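You operate a simulated robot arm through the tools that you are given. There is no shell and no other tool. Be economical: measure what you need, move in short steps, check, and stop when the job is done.

You run a simulated robot arm. Do the job below in one go: nothing can be reset, and whatever is moved stays where it is left.

JOB
Bond the teal pad to the grey panel in the small press, the gap set for its thickness.
Fine: square it with the bar first and push the bar back; one run.

Only the result counts: the job must be done as asked and must still hold three seconds after the hand-in. Knocking over, shifting, dropping, spilling or breaking anything else fails it.

ROBOT AND FRAMES
A 6-joint arm with a two-finger gripper, fixed in place. Base frame: the origin is at the foot of the arm, x ahead of it, y to its left, z up. Lengths are in mm, angles in degrees, forces in N, time in s.
Its first joint turns from -166.0 to 166.0 degrees. Payload 3.43 kg.
The TCP is the grasp point between the finger pads, 20 mm short of the fingertips. In the tool frame z runs along the fingers and y along their closing line. Largest opening 190 mm; the body of the gripper starts 248 mm behind the TCP.
Orientation is told as [roll, pitch, yaw] about the base's x, y, z axes, in that order, counted from this pose: with the fingers straight down and closing along the base's y, the tool's x points along the base's -x, its y along +y and its z along -z.

CONTROLS
- The arm moves only by the tool step_arm. Its argument "steps" is a list that holds one entry, the list of rows, each a list of 7 numbers: the shift along the tool's x, y, z in units of 25 mm (1.0 is 25 mm), then the turn, a rotation vector about the tool's x, y, z in units of 8 degrees (1.0 is 8 degrees), then the gripper command, from -1 (shut) to 1 (fully open), values between in proportion. In form: [[[dx, dy, dz, rx, ry, rz, hand], ...]]. A call has 1 to 20 rows; each row shifts and turns the commanded pose from where the row before left it, along the tool's axes as they then stand. A call with a number of a shift or a turn outside -1 to 1 is refused whole. Each row takes 0.2 s and may step no farther than 50 mm and 8.6 degrees from the row before; otherwise, or with a gripper value out of range, the whole call is refused. A pose out of reach is approached as far as the arm can. The call stops where the force on the tool passes 40 N (or 10 N more than at its start, if that is more) or the arm is blocked; 0.2 s more then pass. Each finger travels about 153 mm/s and halts on what it meets, pressing with about 36 N; the grip force reading is that of the motor and also rises with nothing between the fingers. The clock runs only during rows and for 0.2 s after the last one: add rows that do not move to give the fingers time. The reply holds the time, the measured pose of the TCP, the force on the tool along the base axes, the opening and the grip force, in the units named above and with some noise, with the torque about the TCP (base axes, N m) and any sound that the robot's microphone picked up, and new pictures: "show" is both (left out), scene, wrist or none.
- Cameras (640 x 400 px; columns grow to the right, rows downward): "scene" is fixed at [400.8, -498.4, 1579.3]; the picture's right is [-0.34, -0.94, 0.00], its down [-0.88, 0.32, -0.35] and it looks along [0.32, -0.12, -0.94] (base axes); focal length 214 px, centre (320, 200). "wrist" rides on the gripper at [70, -8, -288] in the tool frame; the picture's right is [0.12, 0.99, 0.00], its down [-0.96, 0.12, -0.25] and it looks along [-0.25, 0.03, 0.97] (tool axes); focal length 261 px, centre (320, 200).
- lift_body(by): slides the trunk up (or, below 0, down) by that many mm; the arm rides with it, the base frame stays. It gives what a move gives, with no picture.
- point_at(camera, pixels): for up to 12 pixels [column, row] of the newest picture of that camera ("zoom" is the newest enlarged one), the place [x, y, z] in the base frame of the surface seen there, good to about 3 mm. It takes no simulated time.
- inspect(camera, box): a new picture of the part [left, top, right, bottom] of that camera's present view, enlarged. It takes no simulated time.
- sign_off(): hands the job in; it is judged then, once.

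Go step by step. Measure first, check grasps and placings, and put right what went wrong. The budget is 80 turns and 200 pictures, counting those below and the enlarged ones. Unless the task says otherwise, let go and move clear before handing in, and close with one line.

The tools are called by a JSON object that holds its "name" and its "arguments". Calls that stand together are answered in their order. step_arm: Moves the arm, as the interface text tells. Its arguments: {"type":"object","properties":{"steps":{"type":"array","items":{"type":"array","items":{"type":"array","items":{"type":"number"}}}},"show":{"type":"string","enum":["both","scene","wrist","none"]}},"required":["steps"]} The other tools are called the same way: lift_body (by) slides the trunk up or down; point_at (camera, pixels) gives the place of the surface under pixels of a picture; inspect (camera, box) takes an enlarged picture of a part of a camera's view; sign_off () hands the job in.

At the start:

```text
clock: 0.0
eef_pos: [544.1, -496.9, 1385.3]
tool_rot: [-0.1, 0.1, 0.1]
wrist_force: [-0.1, 0.3, 0.3]
moment: [0.0, 0.0, 0.01]
width: 190.0
grasp_force: 0.1
trunk travel left (down, up): [-375.0, 65.0]
```

scene: 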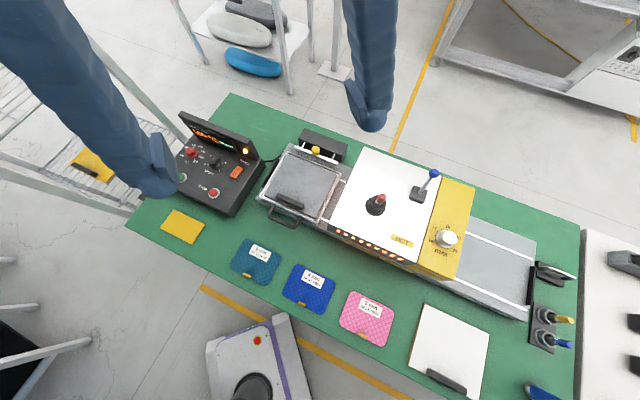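
wrist: 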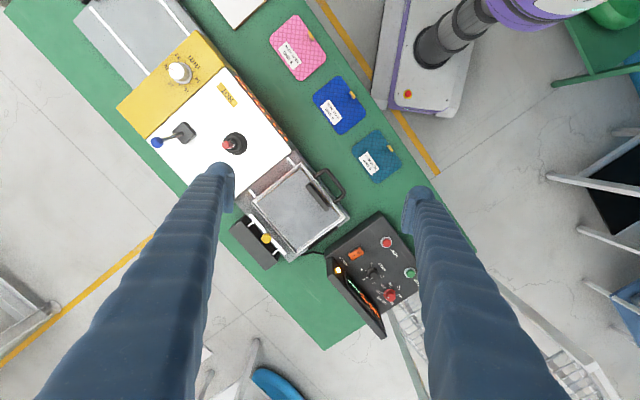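

The scene shows a bench with a control box (about 215,165), a press tray (300,185), a white hot press, a yellow block with a knob, and pads in teal, blue and pink. I'll enlarge these areas to read the labels.

{"name": "inspect", "arguments": {"camera": "scene", "box": [160, 100, 280, 220]}}

{"name": "inspect", "arguments": {"camera": "scene", "box": [220, 230, 400, 350]}}

{"name": "inspect", "arguments": {"camera": "scene", "box": [380, 160, 600, 400]}}

{"name": "inspect", "arguments": {"camera": "scene", "box": [240, 120, 480, 280]}}

```text
3.33 times, centred on (220, 160) of scene
```

zoom: 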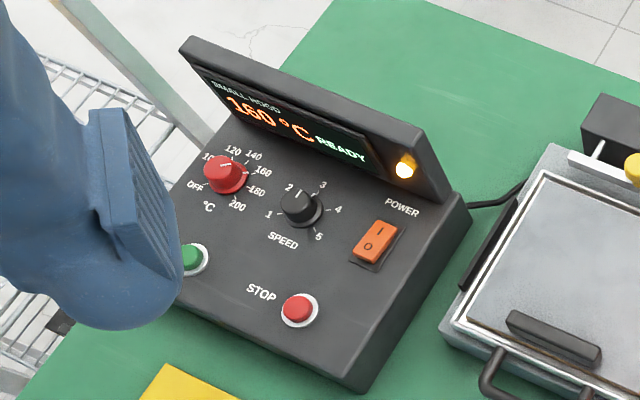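

```text
3.33 times, centred on (310, 290) of scene
```

zoom: 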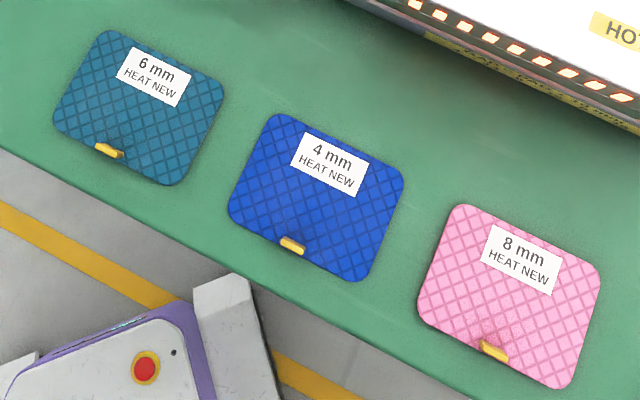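

```text
1.67 times, centred on (490, 280) of scene
```

zoom: 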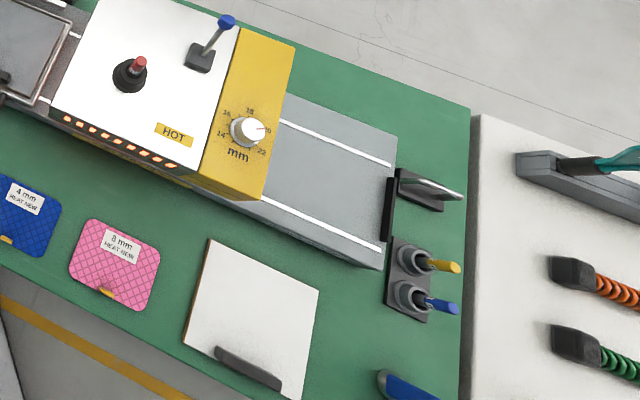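

```text
2.50 times, centred on (360, 200) of scene
```

zoom: 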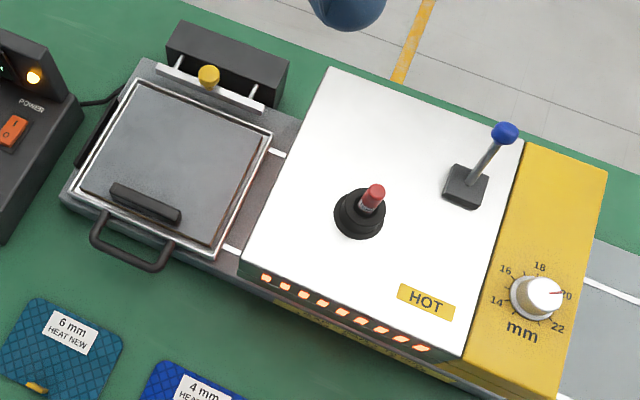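

The teal pad is marked 6 mm, the panel display reads 160 °C READY and the gap dial runs 14–22. I'll look for more labels: the yellow card, the machine sides and the display.

{"name": "inspect", "arguments": {"camera": "wrist", "box": [310, 200, 430, 350]}}

{"name": "inspect", "arguments": {"camera": "wrist", "box": [110, 30, 300, 190]}}

{"name": "inspect", "arguments": {"camera": "wrist", "box": [225, 150, 355, 275]}}

{"name": "inspect", "arguments": {"camera": "scene", "box": [150, 200, 220, 250]}}

{"name": "inspect", "arguments": {"camera": "scene", "box": [180, 105, 260, 165]}}

{"name": "inspect", "arguments": {"camera": "scene", "box": [320, 200, 480, 310]}}

```text
2.67 times, centred on (370, 275) of wrist
```

zoom: 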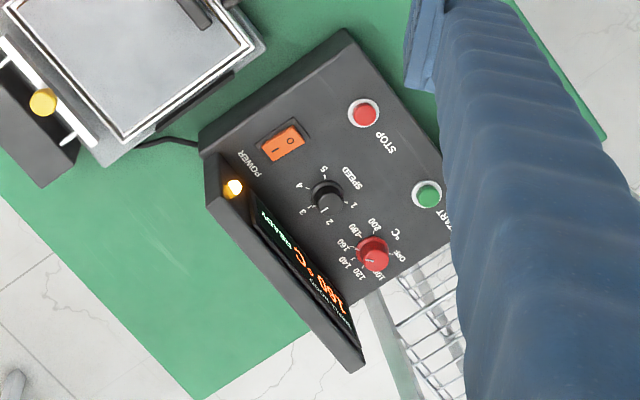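

```text
2.50 times, centred on (205, 110) of wrist
```

zoom: 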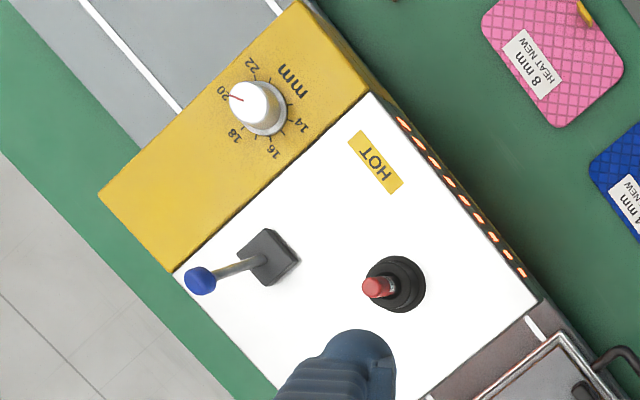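

```text
3.20 times, centred on (290, 212) of wrist
```

zoom: 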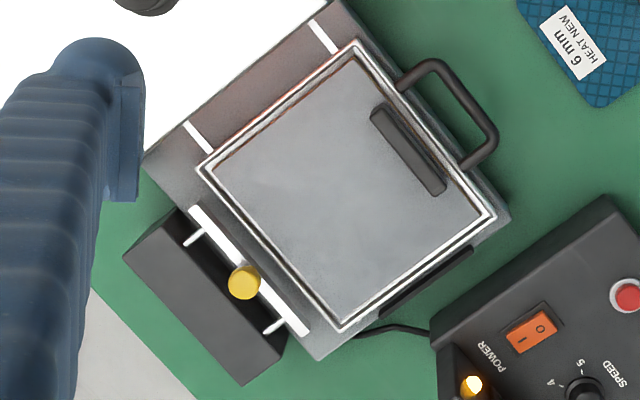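

```text
8.00 times, centred on (185, 225) of scene
```

zoom: 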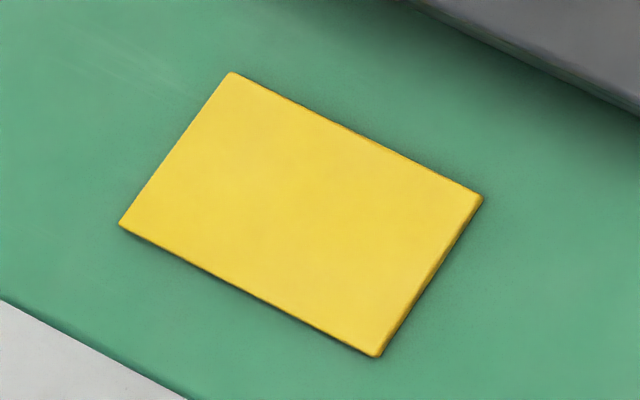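

```text
6.67 times, centred on (220, 135) of scene
```

zoom: 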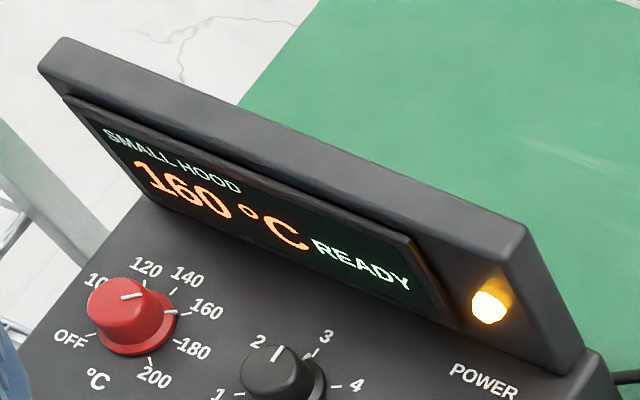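

```text
3.64 times, centred on (400, 255) of scene
```

zoom: 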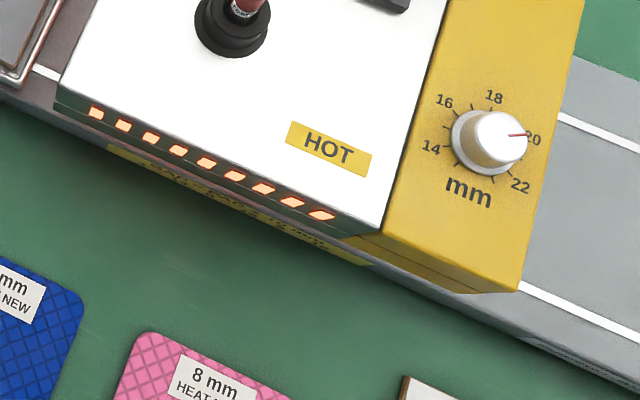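

The display reads "SMALL HOOD" and there is a yellow label on the machine's front side, around (370,245). I'll zoom in on it and measure the key points.

{"name": "inspect", "arguments": {"camera": "scene", "box": [340, 225, 440, 285]}}

{"name": "inspect", "arguments": {"camera": "scene", "box": [440, 270, 540, 330]}}

{"name": "point_at", "arguments": {"camera": "scene", "pixels": [[256, 262], [183, 226], [300, 180], [291, 202], [315, 150], [376, 206], [434, 174], [447, 239], [400, 190], [450, 355], [490, 250], [213, 192]]}}

{"name": "point_at", "arguments": {"camera": "scene", "pixels": [[283, 214], [229, 97], [126, 226], [578, 230], [182, 177], [190, 153], [215, 163], [236, 173], [320, 125], [232, 262], [281, 263], [256, 285]]}}

```text
6.40 times, centred on (390, 255) of scene
```

zoom: 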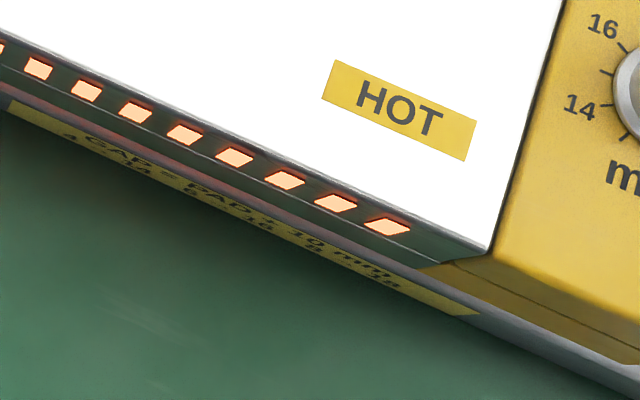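

```text
6.40 times, centred on (490, 300) of scene
```

zoom: 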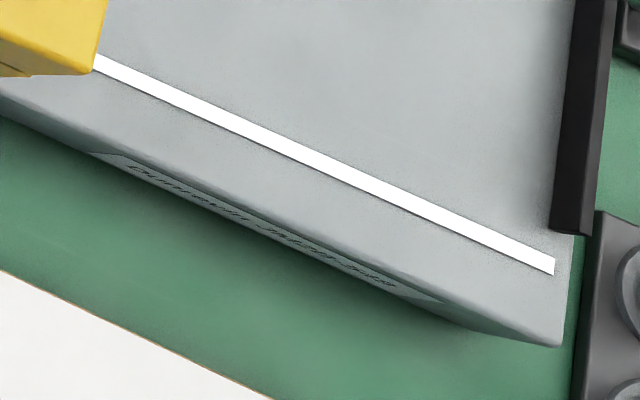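

```text
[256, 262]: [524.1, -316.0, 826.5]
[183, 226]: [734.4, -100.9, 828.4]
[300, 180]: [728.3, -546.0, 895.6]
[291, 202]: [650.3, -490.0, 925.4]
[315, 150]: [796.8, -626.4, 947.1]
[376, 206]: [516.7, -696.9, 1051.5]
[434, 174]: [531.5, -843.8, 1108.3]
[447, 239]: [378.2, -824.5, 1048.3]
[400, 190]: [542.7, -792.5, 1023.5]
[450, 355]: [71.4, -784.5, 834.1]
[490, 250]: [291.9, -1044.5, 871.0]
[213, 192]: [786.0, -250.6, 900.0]
```

```text
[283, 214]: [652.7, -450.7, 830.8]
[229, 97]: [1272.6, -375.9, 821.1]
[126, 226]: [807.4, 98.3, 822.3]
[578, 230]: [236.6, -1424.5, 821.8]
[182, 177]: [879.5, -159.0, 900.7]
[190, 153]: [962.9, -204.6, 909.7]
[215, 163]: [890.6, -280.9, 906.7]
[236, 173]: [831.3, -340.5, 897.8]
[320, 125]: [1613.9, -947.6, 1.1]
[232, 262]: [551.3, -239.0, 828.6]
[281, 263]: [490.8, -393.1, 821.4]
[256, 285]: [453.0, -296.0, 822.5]
```

The label reads "GAP = PAD + 10 mm" (4→14, 6→16, 8→18), so the dial needs 16 and now sits near 20. I'll turn the hand square to the bench, back off and tilt it to read the labels on the front faces.

{"name": "step_arm", "arguments": {"steps": [[[0, 0, 0, 0, 0, 0.9375, 1], [0, 0, 0, 0, 0, 0.9375, 1], [0, 0, 0, 0, 0, 0.9375, 1], [0, 0, 0, 0, 0, 0.9375, 1], [0, 0, 0, 0, 0, 0.9375, 1], [0, 0, 0, 0, 0, 0.9375, 1], [1, -0.5, 1, 0, 0, 0, 1], [1, -0.5, 1, 0, 0, 0, 1], [1, -0.5, 1, 0, 0, 0, 1], [1, -0.5, 1, 0, 0, 0, 1], [1, -0.5, 1, 0, 0, 0, 1], [1, -0.5, 1, 0, 0, 0, 1], [1, 0, 0, 0, -1, 0, 1], [1, 0, 0, 0, -1, 0, 1], [0, 0, 0, 0, -1, 0, 1], [0, 0, 0, 0, -1, 0, 1]]]}}

```text
clock: 3.4
eef_pos: [358.4, -410.6, 1236.8]
tool_rot: [0.1, -26.3, -43.2]
wrist_force: [1.0, -0.2, 0.1]
moment: [0.02, 0.27, -0.24]
width: 190.0
grasp_force: 0.0
out of reach, approached as far as the arm can: row 16
trunk travel left (down, up): [-375.0, 65.0]
```

scene: 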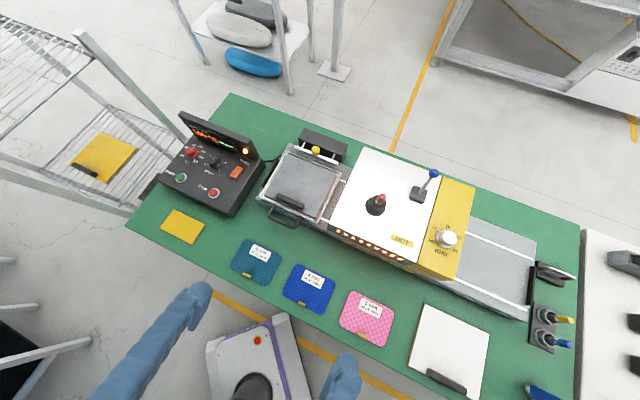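
wrist: 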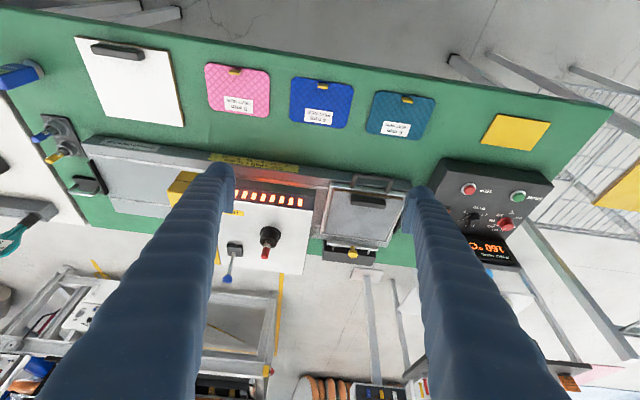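

The wrist view now shows the machine's front, upside-down, with the base label near (135,148). I'll zoom in on the labels and the tray.

{"name": "inspect", "arguments": {"camera": "wrist", "box": [80, 130, 200, 200]}}

{"name": "inspect", "arguments": {"camera": "wrist", "box": [300, 160, 420, 270]}}

{"name": "inspect", "arguments": {"camera": "wrist", "box": [200, 145, 320, 285]}}

{"name": "inspect", "arguments": {"camera": "wrist", "box": [0, 50, 120, 210]}}

{"name": "inspect", "arguments": {"camera": "wrist", "box": [430, 150, 560, 270]}}

{"name": "inspect", "arguments": {"camera": "scene", "box": [510, 240, 630, 400]}}

```text
5.33 times, centred on (140, 165) of wrist
```

zoom: 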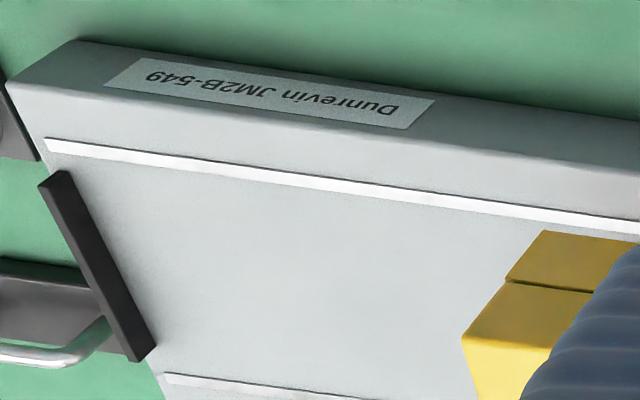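

```text
3.64 times, centred on (360, 215) of wrist
```

zoom: 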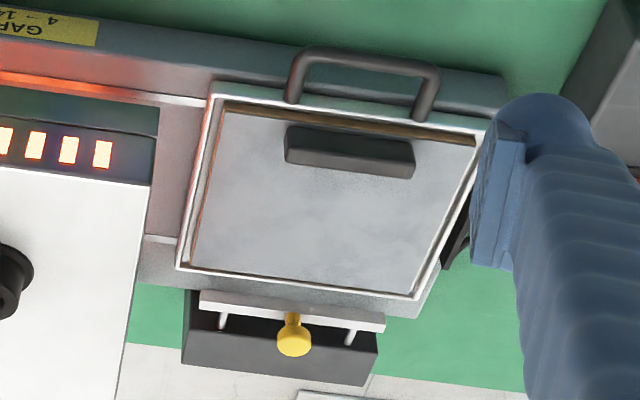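

```text
2.86 times, centred on (260, 215) of wrist
```

zoom: 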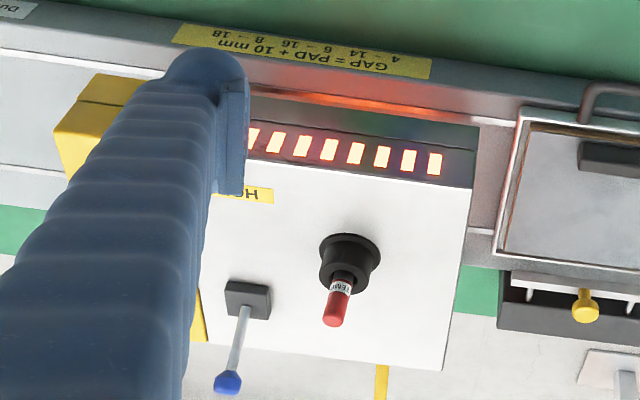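

```text
2.50 times, centred on (60, 130) of wrist
```

zoom: 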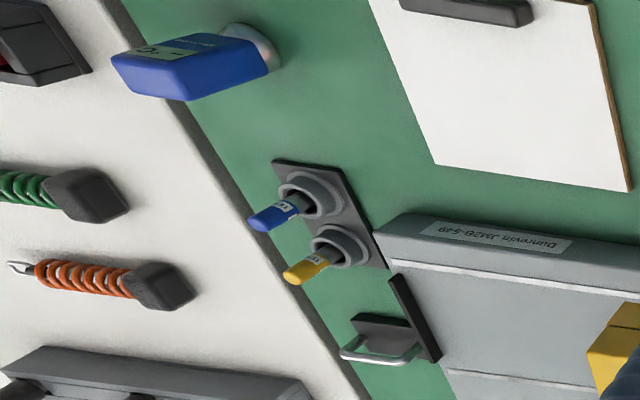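

```text
3.33 times, centred on (495, 210) of wrist
```

zoom: 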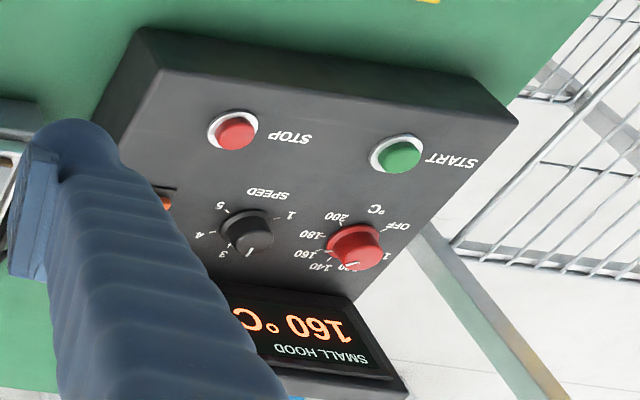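

```text
2.50 times, centred on (570, 320) of scene
```

zoom: 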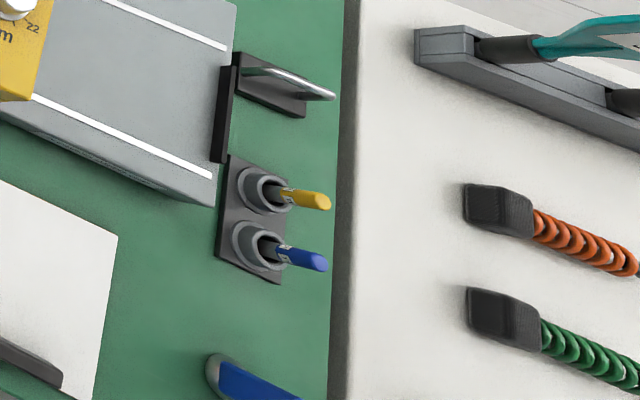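

The base label gives only the maker, and the front label confirms GAP = PAD + 10, so 16 for 6 mm. The red key on the hood carries text "TEM…". I'll level the hand and look straight down on the hood and lever from closer.

{"name": "step_arm", "arguments": {"steps": [[[0, 0, 0, 0, 1, 0, 1], [0, 0, 0, 0, 1, 0, 1], [0, 0, 0, 0, 1, 0, 1], [-1, -0.4, 0.3, 0, 0.29, 0, 1], [-1, -0.4, 0.3, 0, 0, 0, 1], [-1, -0.4, 0, 0, 0, 0, 1], [-1, -0.4, 0, 0, 0, 0, 1], [-1, -0.4, 0, 0, 0, 0, 1], [-1, -0.4, 0, 0, 0, 0, 1], [-1, -0.4, 0, 0, 0, 0, 1], [-1, -0.4, 0, 0, 0, 0, 1]]], "show": "wrist"}}

```text
clock: 5.8
eef_pos: [463.7, -601.3, 1237.2]
tool_rot: [2.5, -4.4, -43.8]
wrist_force: [0.1, 0.1, -0.5]
moment: [0.07, -0.01, 0.01]
width: 190.2
grasp_force: 0.1
out of reach, approached as far as the arm can: row 1
trunk travel left (down, up): [-375.0, 65.0]
```

wrist: 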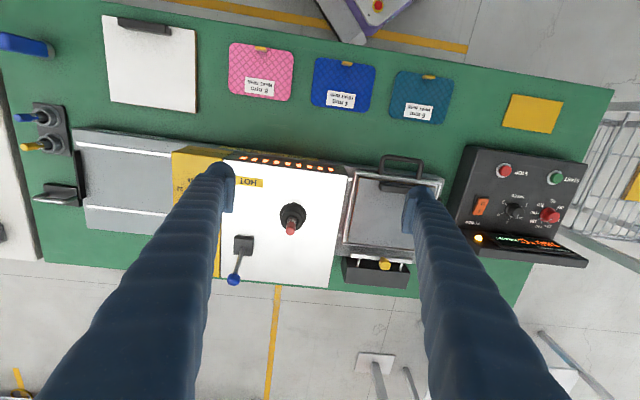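

The hood's top is in view. I'll zoom in on the red key, the blue lever and the bar.

{"name": "inspect", "arguments": {"camera": "wrist", "box": [265, 190, 325, 250]}}

{"name": "inspect", "arguments": {"camera": "wrist", "box": [215, 220, 275, 290]}}

{"name": "inspect", "arguments": {"camera": "wrist", "box": [335, 145, 455, 290]}}

{"name": "inspect", "arguments": {"camera": "scene", "box": [355, 180, 395, 220]}}

{"name": "inspect", "arguments": {"camera": "wrist", "box": [385, 60, 455, 130]}}

{"name": "inspect", "arguments": {"camera": "scene", "box": [530, 290, 590, 350]}}

```text
6.67 times, centred on (295, 220) of wrist
```

zoom: 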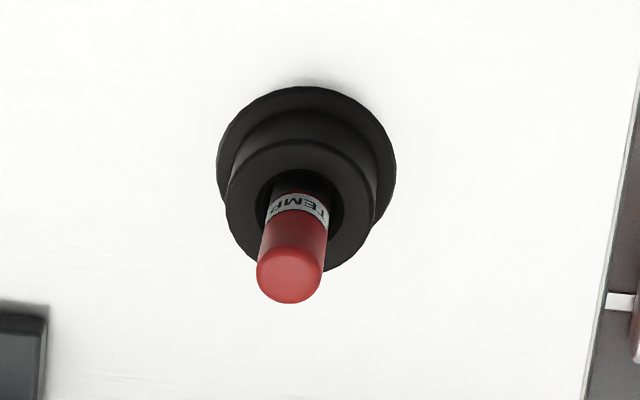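

```text
5.71 times, centred on (245, 255) of wrist
```

zoom: 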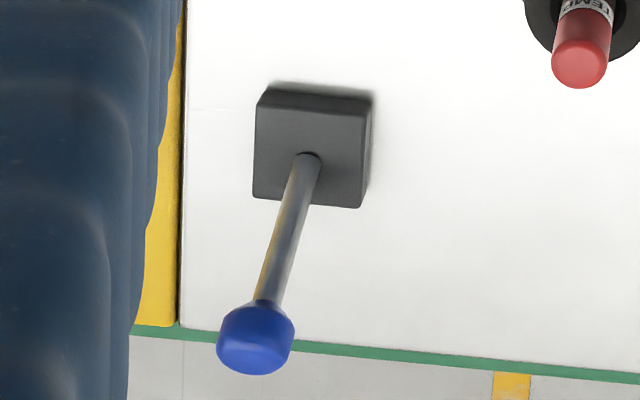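

```text
2.76 times, centred on (395, 218) of wrist
```

zoom: 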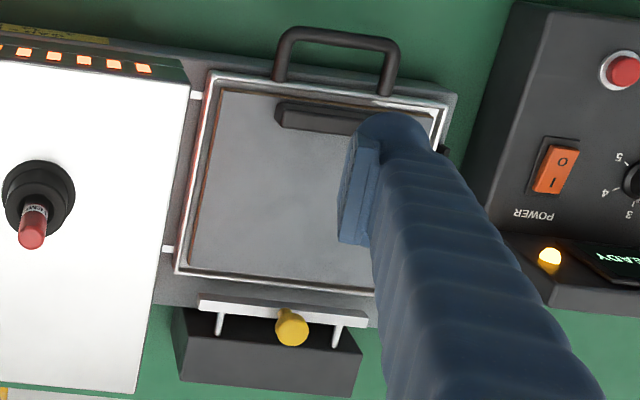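

```text
10.00 times, centred on (375, 200) of scene
```

zoom: 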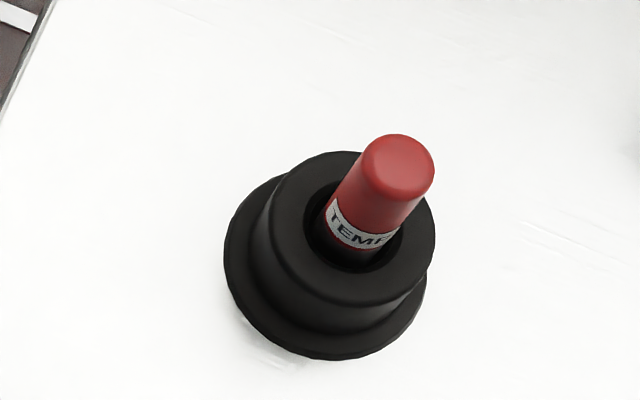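

```text
5.71 times, centred on (420, 95) of wrist
```

zoom: 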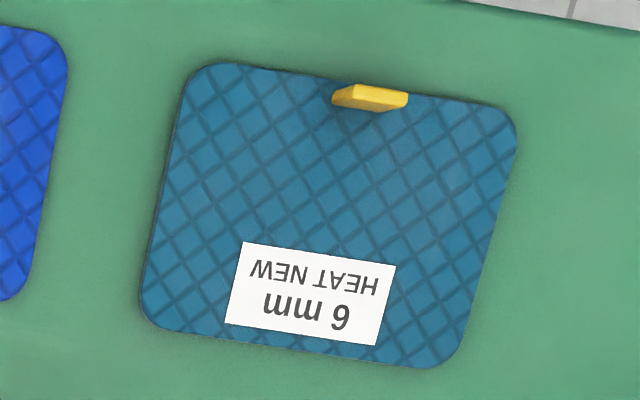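

```text
6.67 times, centred on (560, 320) of scene
```

zoom: 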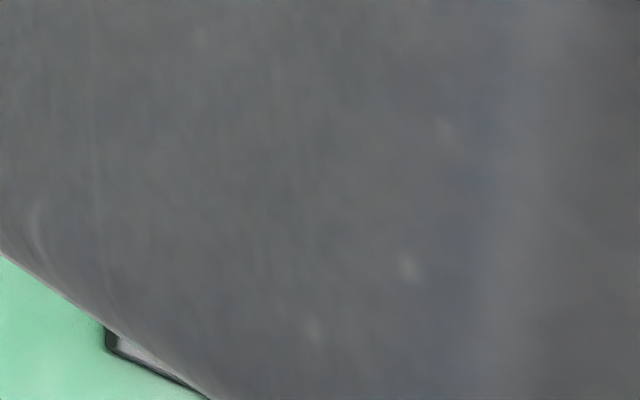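

The red key is a plugged-in temperature probe, and the pad has an upright yellow tab at (430,77) to lift it by. Next I'll measure the geometry precisely.

{"name": "point_at", "arguments": {"camera": "wrist", "pixels": [[398, 72], [452, 75], [390, 119], [444, 124], [429, 76], [361, 182], [352, 247], [344, 183], [441, 184], [400, 163], [385, 264], [354, 262]]}}

{"name": "inspect", "arguments": {"camera": "scene", "box": [255, 125, 355, 230]}}

{"name": "inspect", "arguments": {"camera": "scene", "box": [225, 230, 285, 290]}}

```text
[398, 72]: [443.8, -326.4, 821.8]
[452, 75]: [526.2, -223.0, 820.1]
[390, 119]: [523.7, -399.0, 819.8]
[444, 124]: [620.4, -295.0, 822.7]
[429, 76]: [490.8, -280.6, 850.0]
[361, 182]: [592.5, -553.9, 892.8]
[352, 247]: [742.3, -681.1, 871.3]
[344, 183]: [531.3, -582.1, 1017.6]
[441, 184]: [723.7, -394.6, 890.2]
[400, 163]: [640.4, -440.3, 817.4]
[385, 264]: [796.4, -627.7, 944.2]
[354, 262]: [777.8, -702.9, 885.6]
```

```text
3.81 times, centred on (305, 178) of scene
```

zoom: 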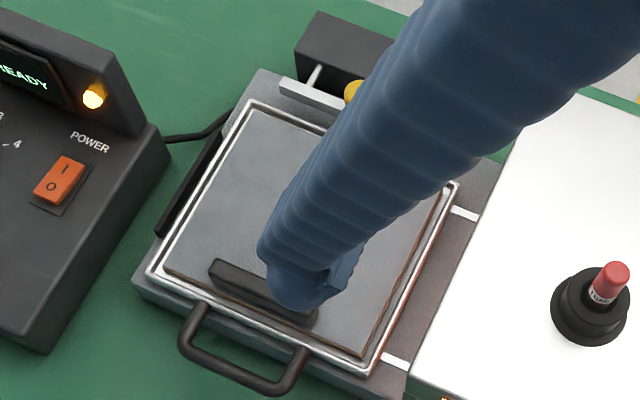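

```text
6.67 times, centred on (255, 260) of scene
```

zoom: 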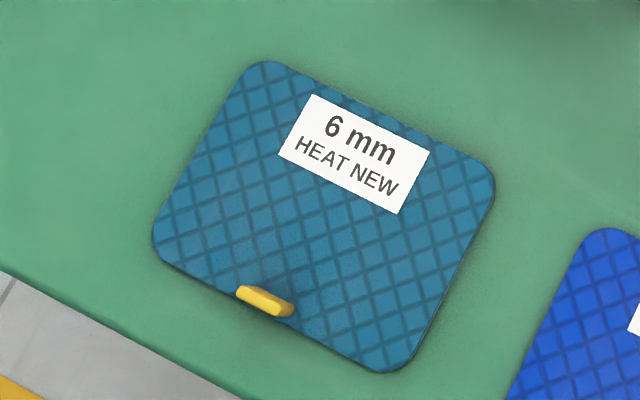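

I'll measure pad edges and the tab from this zoom.

{"name": "point_at", "arguments": {"camera": "zoom", "pixels": [[250, 75], [480, 170], [165, 245], [395, 358], [365, 110], [455, 265], [280, 310], [200, 160], [242, 292], [289, 308], [265, 297], [330, 220]]}}

{"name": "point_at", "arguments": {"camera": "scene", "pixels": [[315, 152], [297, 147], [286, 146], [262, 197], [350, 180], [330, 220], [290, 160], [280, 180], [300, 200], [287, 199], [447, 239], [380, 196]]}}

```text
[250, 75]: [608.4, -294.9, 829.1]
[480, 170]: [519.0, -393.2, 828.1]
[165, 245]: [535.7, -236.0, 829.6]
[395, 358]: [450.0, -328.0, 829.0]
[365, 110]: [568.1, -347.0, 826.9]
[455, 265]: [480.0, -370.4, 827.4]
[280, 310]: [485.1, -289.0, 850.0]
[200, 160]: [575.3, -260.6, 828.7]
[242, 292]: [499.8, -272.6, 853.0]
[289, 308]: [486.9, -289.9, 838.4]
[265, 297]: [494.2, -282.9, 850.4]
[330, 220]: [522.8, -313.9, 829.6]
```

```text
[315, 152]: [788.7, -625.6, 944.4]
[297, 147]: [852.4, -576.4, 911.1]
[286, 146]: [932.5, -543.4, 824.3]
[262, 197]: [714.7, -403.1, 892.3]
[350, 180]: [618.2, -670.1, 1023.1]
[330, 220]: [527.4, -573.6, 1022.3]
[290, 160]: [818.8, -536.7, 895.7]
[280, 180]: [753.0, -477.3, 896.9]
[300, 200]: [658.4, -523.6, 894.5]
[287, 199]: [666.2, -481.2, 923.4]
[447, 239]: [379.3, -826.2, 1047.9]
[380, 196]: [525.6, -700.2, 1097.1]
```

Measurements so far:

| Item | Position |
|---|---|
| Pad centre | ≈ (528,-313,828) |
| Tab | (493,-281,850) |
| Panel surface | z ≈ 895 |
| Dial knob top | (379,-826,1048) |

I'll level the hand and move over the dial for a close look.

{"name": "step_arm", "arguments": {"steps": [[[0, -1, 0, 0.31, 0.55, 0.15, 1], [-0.5, -1, 0.2, 0, 0, 0, 1], [-0.5, -1, 0.2, 0, 0, 0, 1], [-0.5, -1, 0.2, 0, 0, 0, 1], [-0.5, -1, 0.2, 0, 0, 0, 1], [-0.5, -1, 0.2, 0, 0, 0, 1], [-0.5, -1, 0.2, 0, 0, 0, 1], [-0.5, -1, 0.2, 0, 0, 0, 1], [-0.46, -0.77, 0.2, 0, 0, 0, 1], [0, 0, 0, 0, 0, 0, 1]]], "show": "wrist"}}

```text
clock: 8.0
eef_pos: [376.9, -827.5, 1197.1]
tool_rot: [0.0, -0.1, -44.9]
wrist_force: [-0.8, -0.3, 0.1]
moment: [0.01, 0.01, -0.01]
width: 190.1
grasp_force: 0.0
trunk travel left (down, up): [-375.0, 65.0]
```

wrist: 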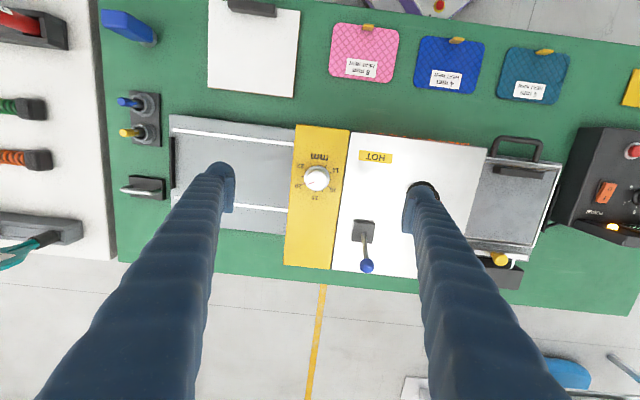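

{"name": "inspect", "arguments": {"camera": "wrist", "box": [287, 147, 347, 207]}}

{"name": "point_at", "arguments": {"camera": "wrist", "pixels": [[317, 177], [316, 180], [304, 179], [330, 178], [316, 155], [316, 198], [335, 171]]}}

{"name": "inspect", "arguments": {"camera": "scene", "box": [420, 215, 470, 265]}}

```text
6.67 times, centred on (317, 177) of wrist
```

zoom: 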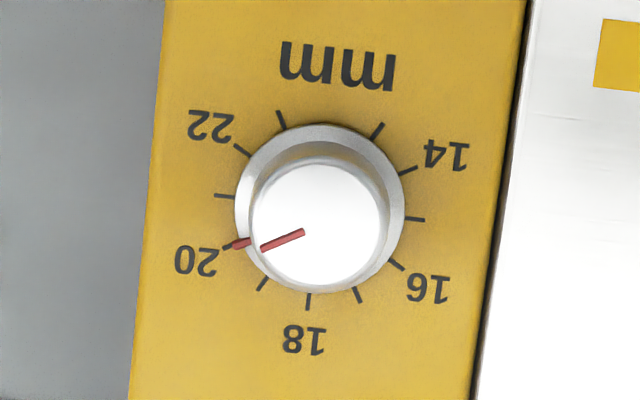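

```text
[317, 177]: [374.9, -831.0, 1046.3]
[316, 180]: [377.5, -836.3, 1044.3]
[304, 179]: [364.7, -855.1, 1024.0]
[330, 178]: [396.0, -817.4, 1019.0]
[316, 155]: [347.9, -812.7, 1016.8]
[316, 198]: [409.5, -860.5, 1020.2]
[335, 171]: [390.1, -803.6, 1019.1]
```

```text
8.00 times, centred on (445, 240) of scene
```

zoom: 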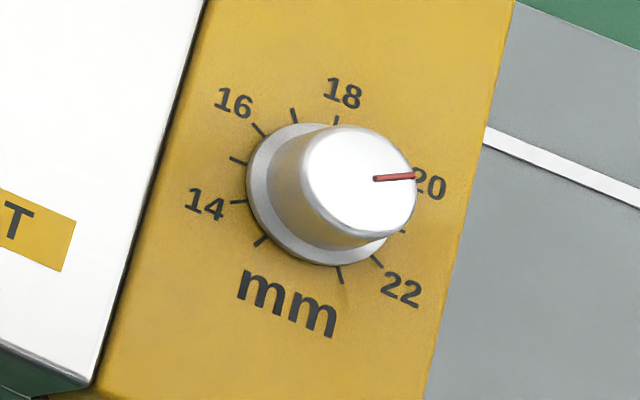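

The pointer sits on the 20 tick and there are about 60° per 2 mm, so 16 is +120° counter-clockwise seen from above. I'll centre over the knob, pre-turn to yaw −105 and come partway down.

{"name": "step_arm", "arguments": {"steps": [[[-0.23, -0.14, 0, 0, 0, 0, 0], [0, 0, 0.5, 0, 0, 0.9375, 0], [0, 0, 0.5, 0, 0, 0.9375, 0], [0, 0, 0.5, 0, 0, 0.9375, -0.16], [0, 0, 0.5, 0, 0, 0.9375, -0.16], [0, 0, 0.5, 0, 0, 0.9375, -0.16], [0, 0, 0.5, 0, 0, 0.9375, -0.16], [0, 0, 0.4, 0, 0, 0.9375, -0.16], [0, 0, 0, 0, 0, 0.9375, -0.16], [0, 0, 0, 0, 0, 0, -0.16]]]}}

```text
clock: 10.2
eef_pos: [378.4, -834.1, 1111.1]
tool_rot: [0.1, -0.1, -105.0]
wrist_force: [-0.5, 0.0, -0.3]
moment: [0.0, 0.01, 0.01]
width: 79.6
grasp_force: 0.0
trunk travel left (down, up): [-375.0, 65.0]
```

scene: 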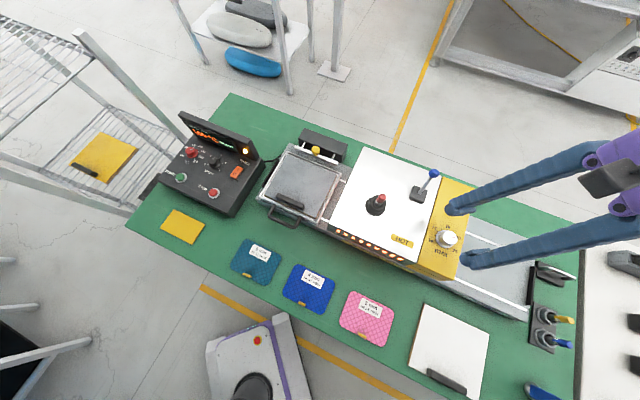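
wrist: 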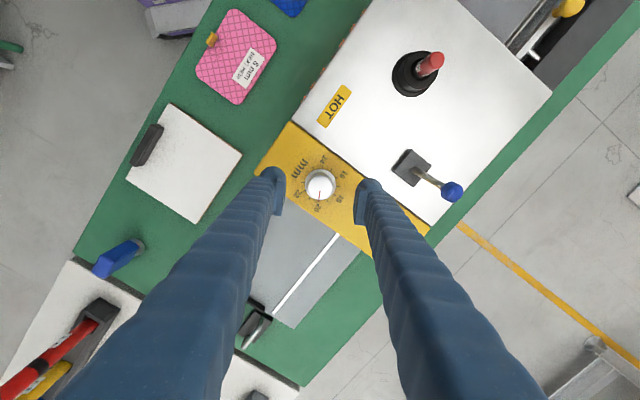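

The knob (320,185) is centred between the fingers. I'll descend 65 mm and close.

{"name": "step_arm", "arguments": {"steps": [[[0, 0, 0.65, 0, 0, 0, -0.16], [0, 0, 0.65, 0, 0, 0, -0.16], [0, 0, 0.65, 0, 0, 0, -0.16], [0, 0, 0.65, 0, 0, 0, -0.16], [0, 0, 0, 0, 0, 0, -0.16], [0, 0, 0, 0, 0, 0, -0.5], [0, 0, 0, 0, 0, 0, -0.8], [0, 0, 0, 0, 0, 0, -0.8], [0, 0, 0, 0, 0, 0, -0.8]]]}}

```text
clock: 12.2
eef_pos: [380.2, -835.9, 1046.4]
tool_rot: [0.1, -0.1, -104.9]
wrist_force: [-1.2, -0.8, -3.0]
moment: [-0.07, 0.0, -0.02]
width: 34.8
grasp_force: 45.2
trunk travel left (down, up): [-375.0, 65.0]
```

scene: 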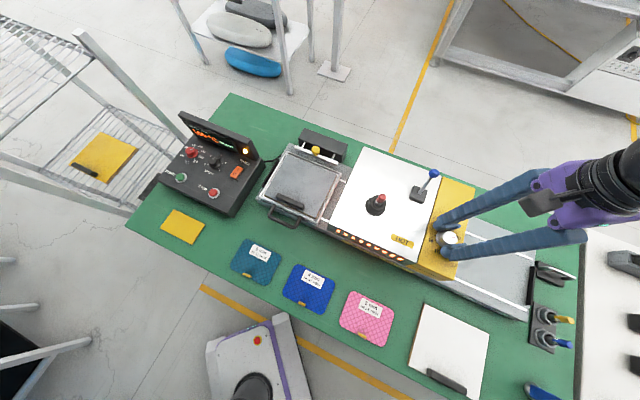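
wrist: 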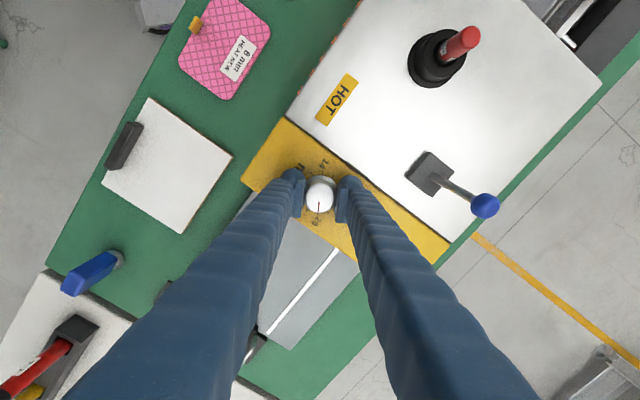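

Gripped at 34.8 mm with only a slight side shift. I'll turn +90° first, in small rows, then look at the pointer.

{"name": "step_arm", "arguments": {"steps": [[[0, 0, 0, 0, 0, -0.75, -0.8], [0, 0, 0, 0, 0, -0.75, -0.8], [0, 0, 0, 0, 0, -0.75, -0.8], [0, 0, 0, 0, 0, -0.75, -0.8], [0, 0, 0, 0, 0, -0.75, -0.8], [0, 0, 0, 0, 0, -0.75, -0.8], [0, 0, 0, 0, 0, -0.75, -0.8], [0, 0, 0, 0, 0, -0.75, -0.8], [0, 0, 0, 0, 0, -0.75, -0.8], [0, 0, 0, 0, 0, -0.75, -0.8], [0, 0, 0, 0, 0, -0.75, -0.8], [0, 0, 0, 0, 0, -0.75, -0.8], [0, 0, 0, 0, 0, -0.75, -0.8], [0, 0, 0, 0, 0, -0.75, -0.8], [0, 0, 0, 0, 0, -0.75, -0.8]]], "show": "none"}}

{"name": "inspect", "arguments": {"camera": "scene", "box": [420, 215, 470, 265]}}

{"name": "inspect", "arguments": {"camera": "wrist", "box": [290, 155, 350, 215]}}

```text
clock: 15.4
eef_pos: [379.0, -836.5, 1046.9]
tool_rot: [0.0, -0.1, -14.8]
wrist_force: [-8.0, -15.5, 0.8]
moment: [-0.19, 0.07, -0.02]
width: 34.6
grasp_force: 44.7
trunk travel left (down, up): [-375.0, 65.0]
```

```text
8.00 times, centred on (445, 240) of scene
```

zoom: 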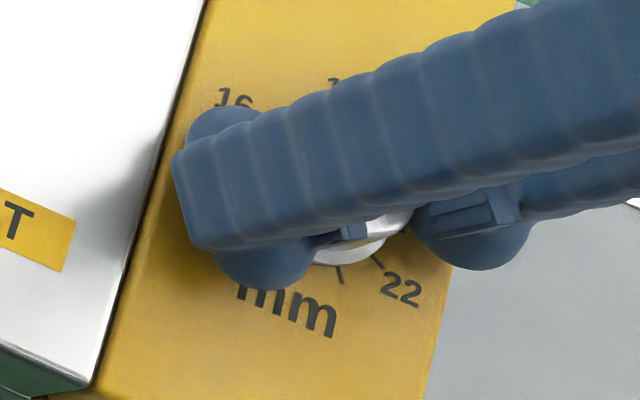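

```text
6.67 times, centred on (320, 185) of wrist
```

zoom: 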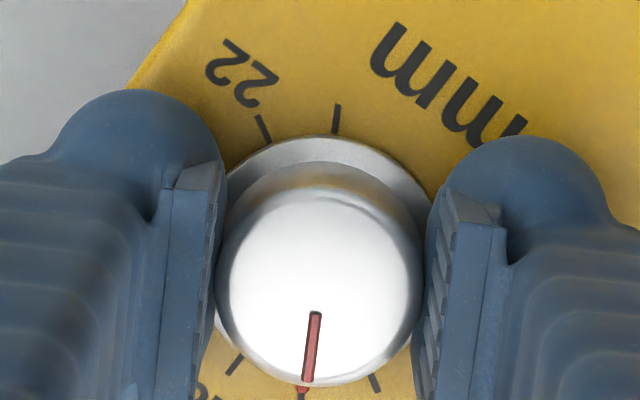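

The knob follows the hand without slipping. I'll turn another 30° and check.

{"name": "step_arm", "arguments": {"steps": [[[0, 0, 0, 0, 0, -0.75, -0.8], [0, 0, 0, 0, 0, -0.75, -0.8], [0, 0, 0, 0, 0, -0.75, -0.8], [0, 0, 0, 0, 0, -0.75, -0.8], [0, 0, 0, 0, 0, -0.75, -0.8], [0, 0, 0, 0, 0, 0, -0.8], [0, 0, 0, 0, 0, 0, -0.45], [0, 0, 0, 0, 0, 0, -0.3]]], "show": "none"}}

{"name": "inspect", "arguments": {"camera": "wrist", "box": [290, 155, 350, 215]}}

```text
clock: 17.2
eef_pos: [381.1, -834.5, 1046.1]
tool_rot: [0.1, 0.0, 15.0]
wrist_force: [0.2, -0.5, -0.1]
moment: [0.02, 0.05, -0.01]
width: 66.5
grasp_force: 0.0
trunk travel left (down, up): [-375.0, 65.0]
```

```text
6.67 times, centred on (320, 185) of wrist
```

zoom: 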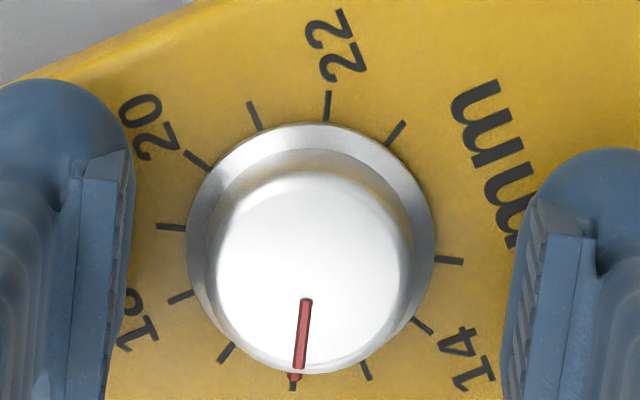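

The pointer appears to sit on the 16 tick at (293,385). I'll rise clear and confirm.

{"name": "step_arm", "arguments": {"steps": [[[0, 0, -0.8, 0, 0, 0, -0.16], [0, 0, -0.8, 0, 0, 0, -0.16], [0, 0, -0.8, 0, 0, 0, -0.16], [0, 0, -0.8, 0, 0, 0.5, -0.16], [0, 0, -1, 0, 0, 1, -0.16], [0, 0, -1, 0, 0, 1, -0.16], [0, 0, -1, 0, 0, 1, -0.16], [0, 0, 0, 0, 0, 1, -0.16], [0, 0, 0, 0, 0, 1, -0.16], [0, 0, 0, 0, 0, 1, -0.16], [0, 0, 0, 0, 0, 1, -0.16]]], "show": "none"}}

{"name": "inspect", "arguments": {"camera": "wrist", "box": [287, 147, 347, 207]}}

{"name": "inspect", "arguments": {"camera": "scene", "box": [420, 215, 470, 265]}}

```text
clock: 19.6
eef_pos: [379.0, -834.2, 1201.3]
tool_rot: [0.0, -0.1, -45.0]
wrist_force: [-0.2, -0.3, -0.3]
moment: [0.02, 0.0, 0.02]
width: 79.6
grasp_force: 0.2
trunk travel left (down, up): [-375.0, 65.0]
```

```text
6.67 times, centred on (317, 177) of wrist
```

zoom: 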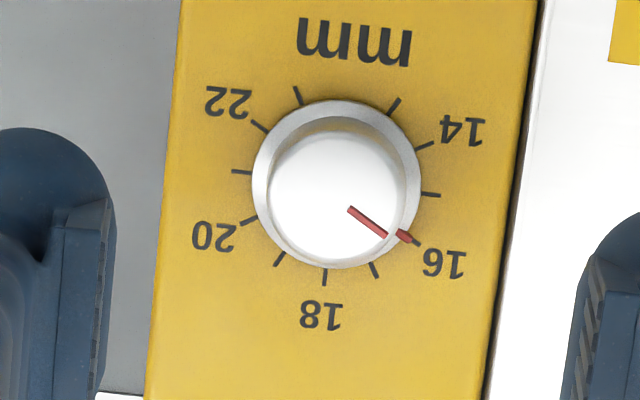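

```text
8.00 times, centred on (445, 240) of scene
```

zoom: 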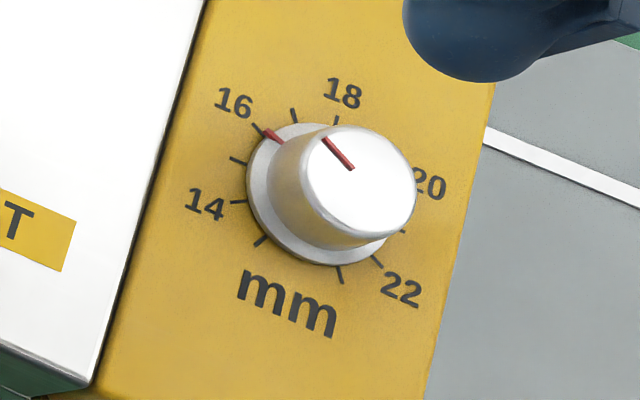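

The gap is on 16. Now I'll travel to above the teal pad's tab.

{"name": "step_arm", "arguments": {"steps": [[[0.655, 0.995, 0, 0, 0, 0, -0.16], [0.655, 0.995, 0, 0, 0, 0, -0.16], [0.655, 0.995, 0, 0, 0, 0, -0.16], [0.655, 0.995, 0, 0, 0, 0, -0.16], [0.655, 0.995, 0, 0, 0, 0, -0.16], [0.655, 0.995, 0, 0, 0, 0, -0.16], [0.655, 0.995, 0, 0, 0, 0, -0.16], [0.655, 0.995, 0, 0, 0, 0, -0.16], [0.655, 0.995, 0, 0, 0, 0, -0.16], [0.655, 0.995, 0, 0, 0, 0, -0.16], [0.655, 0.995, 0, 0, 0, 0, -0.16], [0.655, 0.995, 0, 0, 0, 0, -0.16], [0.655, 0.995, 1, 0, 0, 0, -0.16], [0.655, 0.995, 1, 0, 0, 0, -0.16], [0.655, 0.995, 1, 0, 0, 0, -0.16], [0.655, 0.995, 1, 0, 0, 0, -0.16], [0.655, 0.995, 1, 0, 0, 0, -0.16], [0.655, 0.995, 1, 0, 0, 0, -0.16], [0.61, 0.99, 1, 0, 0, 0, -0.16], [0, 0, 0, 0, 0, 0, -0.16]]], "show": "wrist"}}

```text
clock: 23.8
eef_pos: [492.6, -281.8, 1027.3]
tool_rot: [0.0, 0.0, -44.9]
wrist_force: [-0.5, -0.2, 0.2]
moment: [0.01, -0.05, 0.02]
width: 79.8
grasp_force: 0.1
trunk travel left (down, up): [-375.0, 65.0]
```

wrist: 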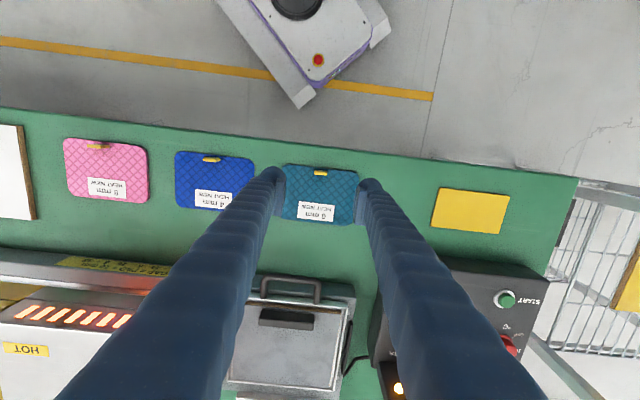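

{"name": "inspect", "arguments": {"camera": "wrist", "box": [275, 150, 375, 230]}}

{"name": "point_at", "arguments": {"camera": "zoom", "pixels": [[250, 180], [340, 185], [295, 190], [90, 140], [530, 180], [75, 400], [515, 440], [120, 115], [480, 140], [295, 165]]}}

```text
5.00 times, centred on (325, 190) of wrist
```

zoom: 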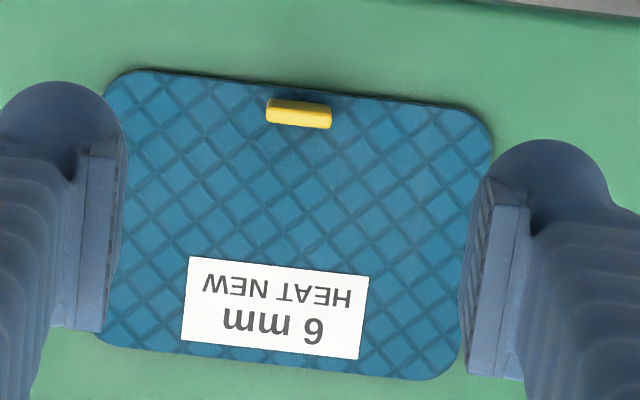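

```text
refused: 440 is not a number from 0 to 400
```

{"name": "point_at", "arguments": {"camera": "zoom", "pixels": [[275, 106], [326, 115], [299, 112], [299, 103], [160, 73], [450, 107], [125, 347], [400, 376], [108, 110], [485, 150], [100, 300], [463, 330]]}}

{"name": "point_at", "arguments": {"camera": "wrist", "pixels": [[262, 283], [350, 283], [286, 319], [240, 385], [300, 350], [240, 282], [256, 340], [340, 340]]}}

```text
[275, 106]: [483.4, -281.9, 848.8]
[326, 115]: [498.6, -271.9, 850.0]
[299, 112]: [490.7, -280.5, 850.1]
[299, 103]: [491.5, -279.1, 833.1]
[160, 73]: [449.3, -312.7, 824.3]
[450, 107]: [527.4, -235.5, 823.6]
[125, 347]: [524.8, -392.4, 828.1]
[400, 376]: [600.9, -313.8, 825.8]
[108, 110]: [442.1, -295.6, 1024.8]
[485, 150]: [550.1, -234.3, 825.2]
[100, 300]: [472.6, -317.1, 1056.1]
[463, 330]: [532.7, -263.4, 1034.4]
```

```text
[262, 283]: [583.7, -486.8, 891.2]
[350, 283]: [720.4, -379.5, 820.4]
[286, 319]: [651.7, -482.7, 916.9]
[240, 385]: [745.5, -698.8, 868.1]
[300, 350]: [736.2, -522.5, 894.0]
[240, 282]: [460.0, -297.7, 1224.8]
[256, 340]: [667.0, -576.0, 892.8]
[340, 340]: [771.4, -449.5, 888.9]
```

The pad is square to the bench and the tab centre is near (491,-279.7), top 850. I'll rotate to yaw +45 so the fingers close across the tab's thin side, and come down to just above it.

{"name": "step_arm", "arguments": {"steps": [[[0.1, 0, 0.5, 0, 0, -0.9375, -0.3], [0, 0, 0.5, 0, 0, -0.9375, -0.3], [0, 0, 0.5, 0, 0, -0.9375, -0.3], [0, 0, 0.5, 0, 0, -0.9375, -0.4], [0, 0, 0.5, 0, 0, -0.9375, -0.4], [0, 0, 0.5, 0, 0, -0.9375, -0.4], [0, 0, 0.5, 0, 0, -0.9375, -0.5], [0, 0, 0.4, 0, 0, -0.9375, -0.5], [0, 0, 0.4, 0, 0, -0.9375, -0.5], [0, 0, 0.4, 0, 0, -0.9375, -0.5], [0, 0, 0.4, 0, 0, -0.9375, -0.5], [0, 0, 0.4, 0, 0, -0.9375, -0.5], [0, 0, 0, 0, 0, 0, -0.5]]]}}

{"name": "inspect", "arguments": {"camera": "wrist", "box": [260, 130, 380, 230]}}

```text
clock: 26.6
eef_pos: [493.5, -278.8, 888.2]
tool_rot: [-0.1, -0.1, 45.3]
wrist_force: [0.6, -0.8, 0.3]
moment: [-0.02, 0.02, -0.03]
width: 47.8
grasp_force: 0.0
trunk travel left (down, up): [-375.0, 65.0]
```

scene: 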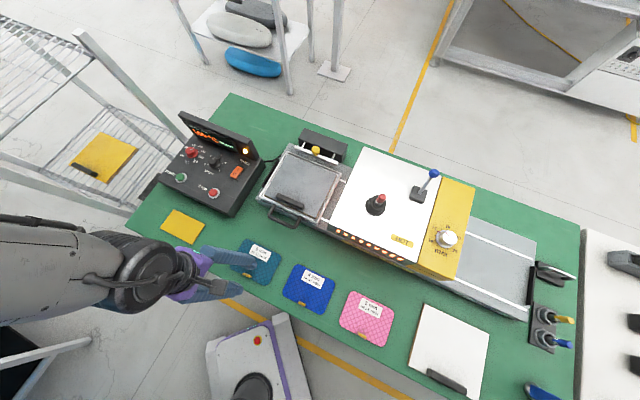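
wrist: 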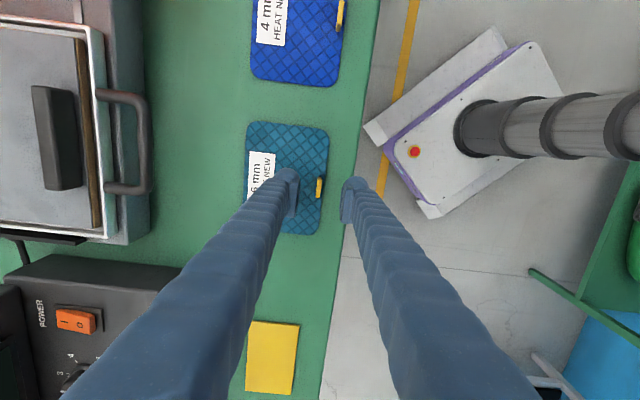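

```text
4.00 times, centred on (320, 180) of wrist
```

zoom: 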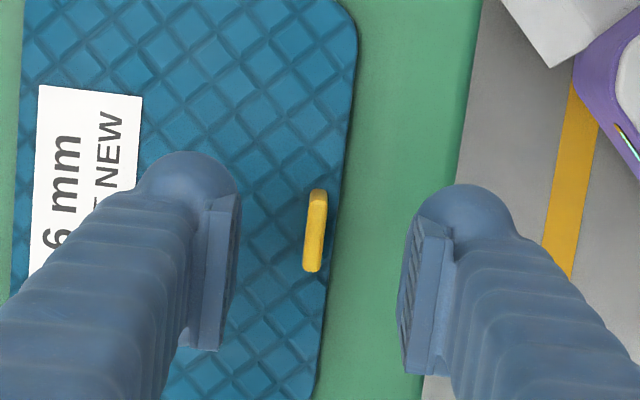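

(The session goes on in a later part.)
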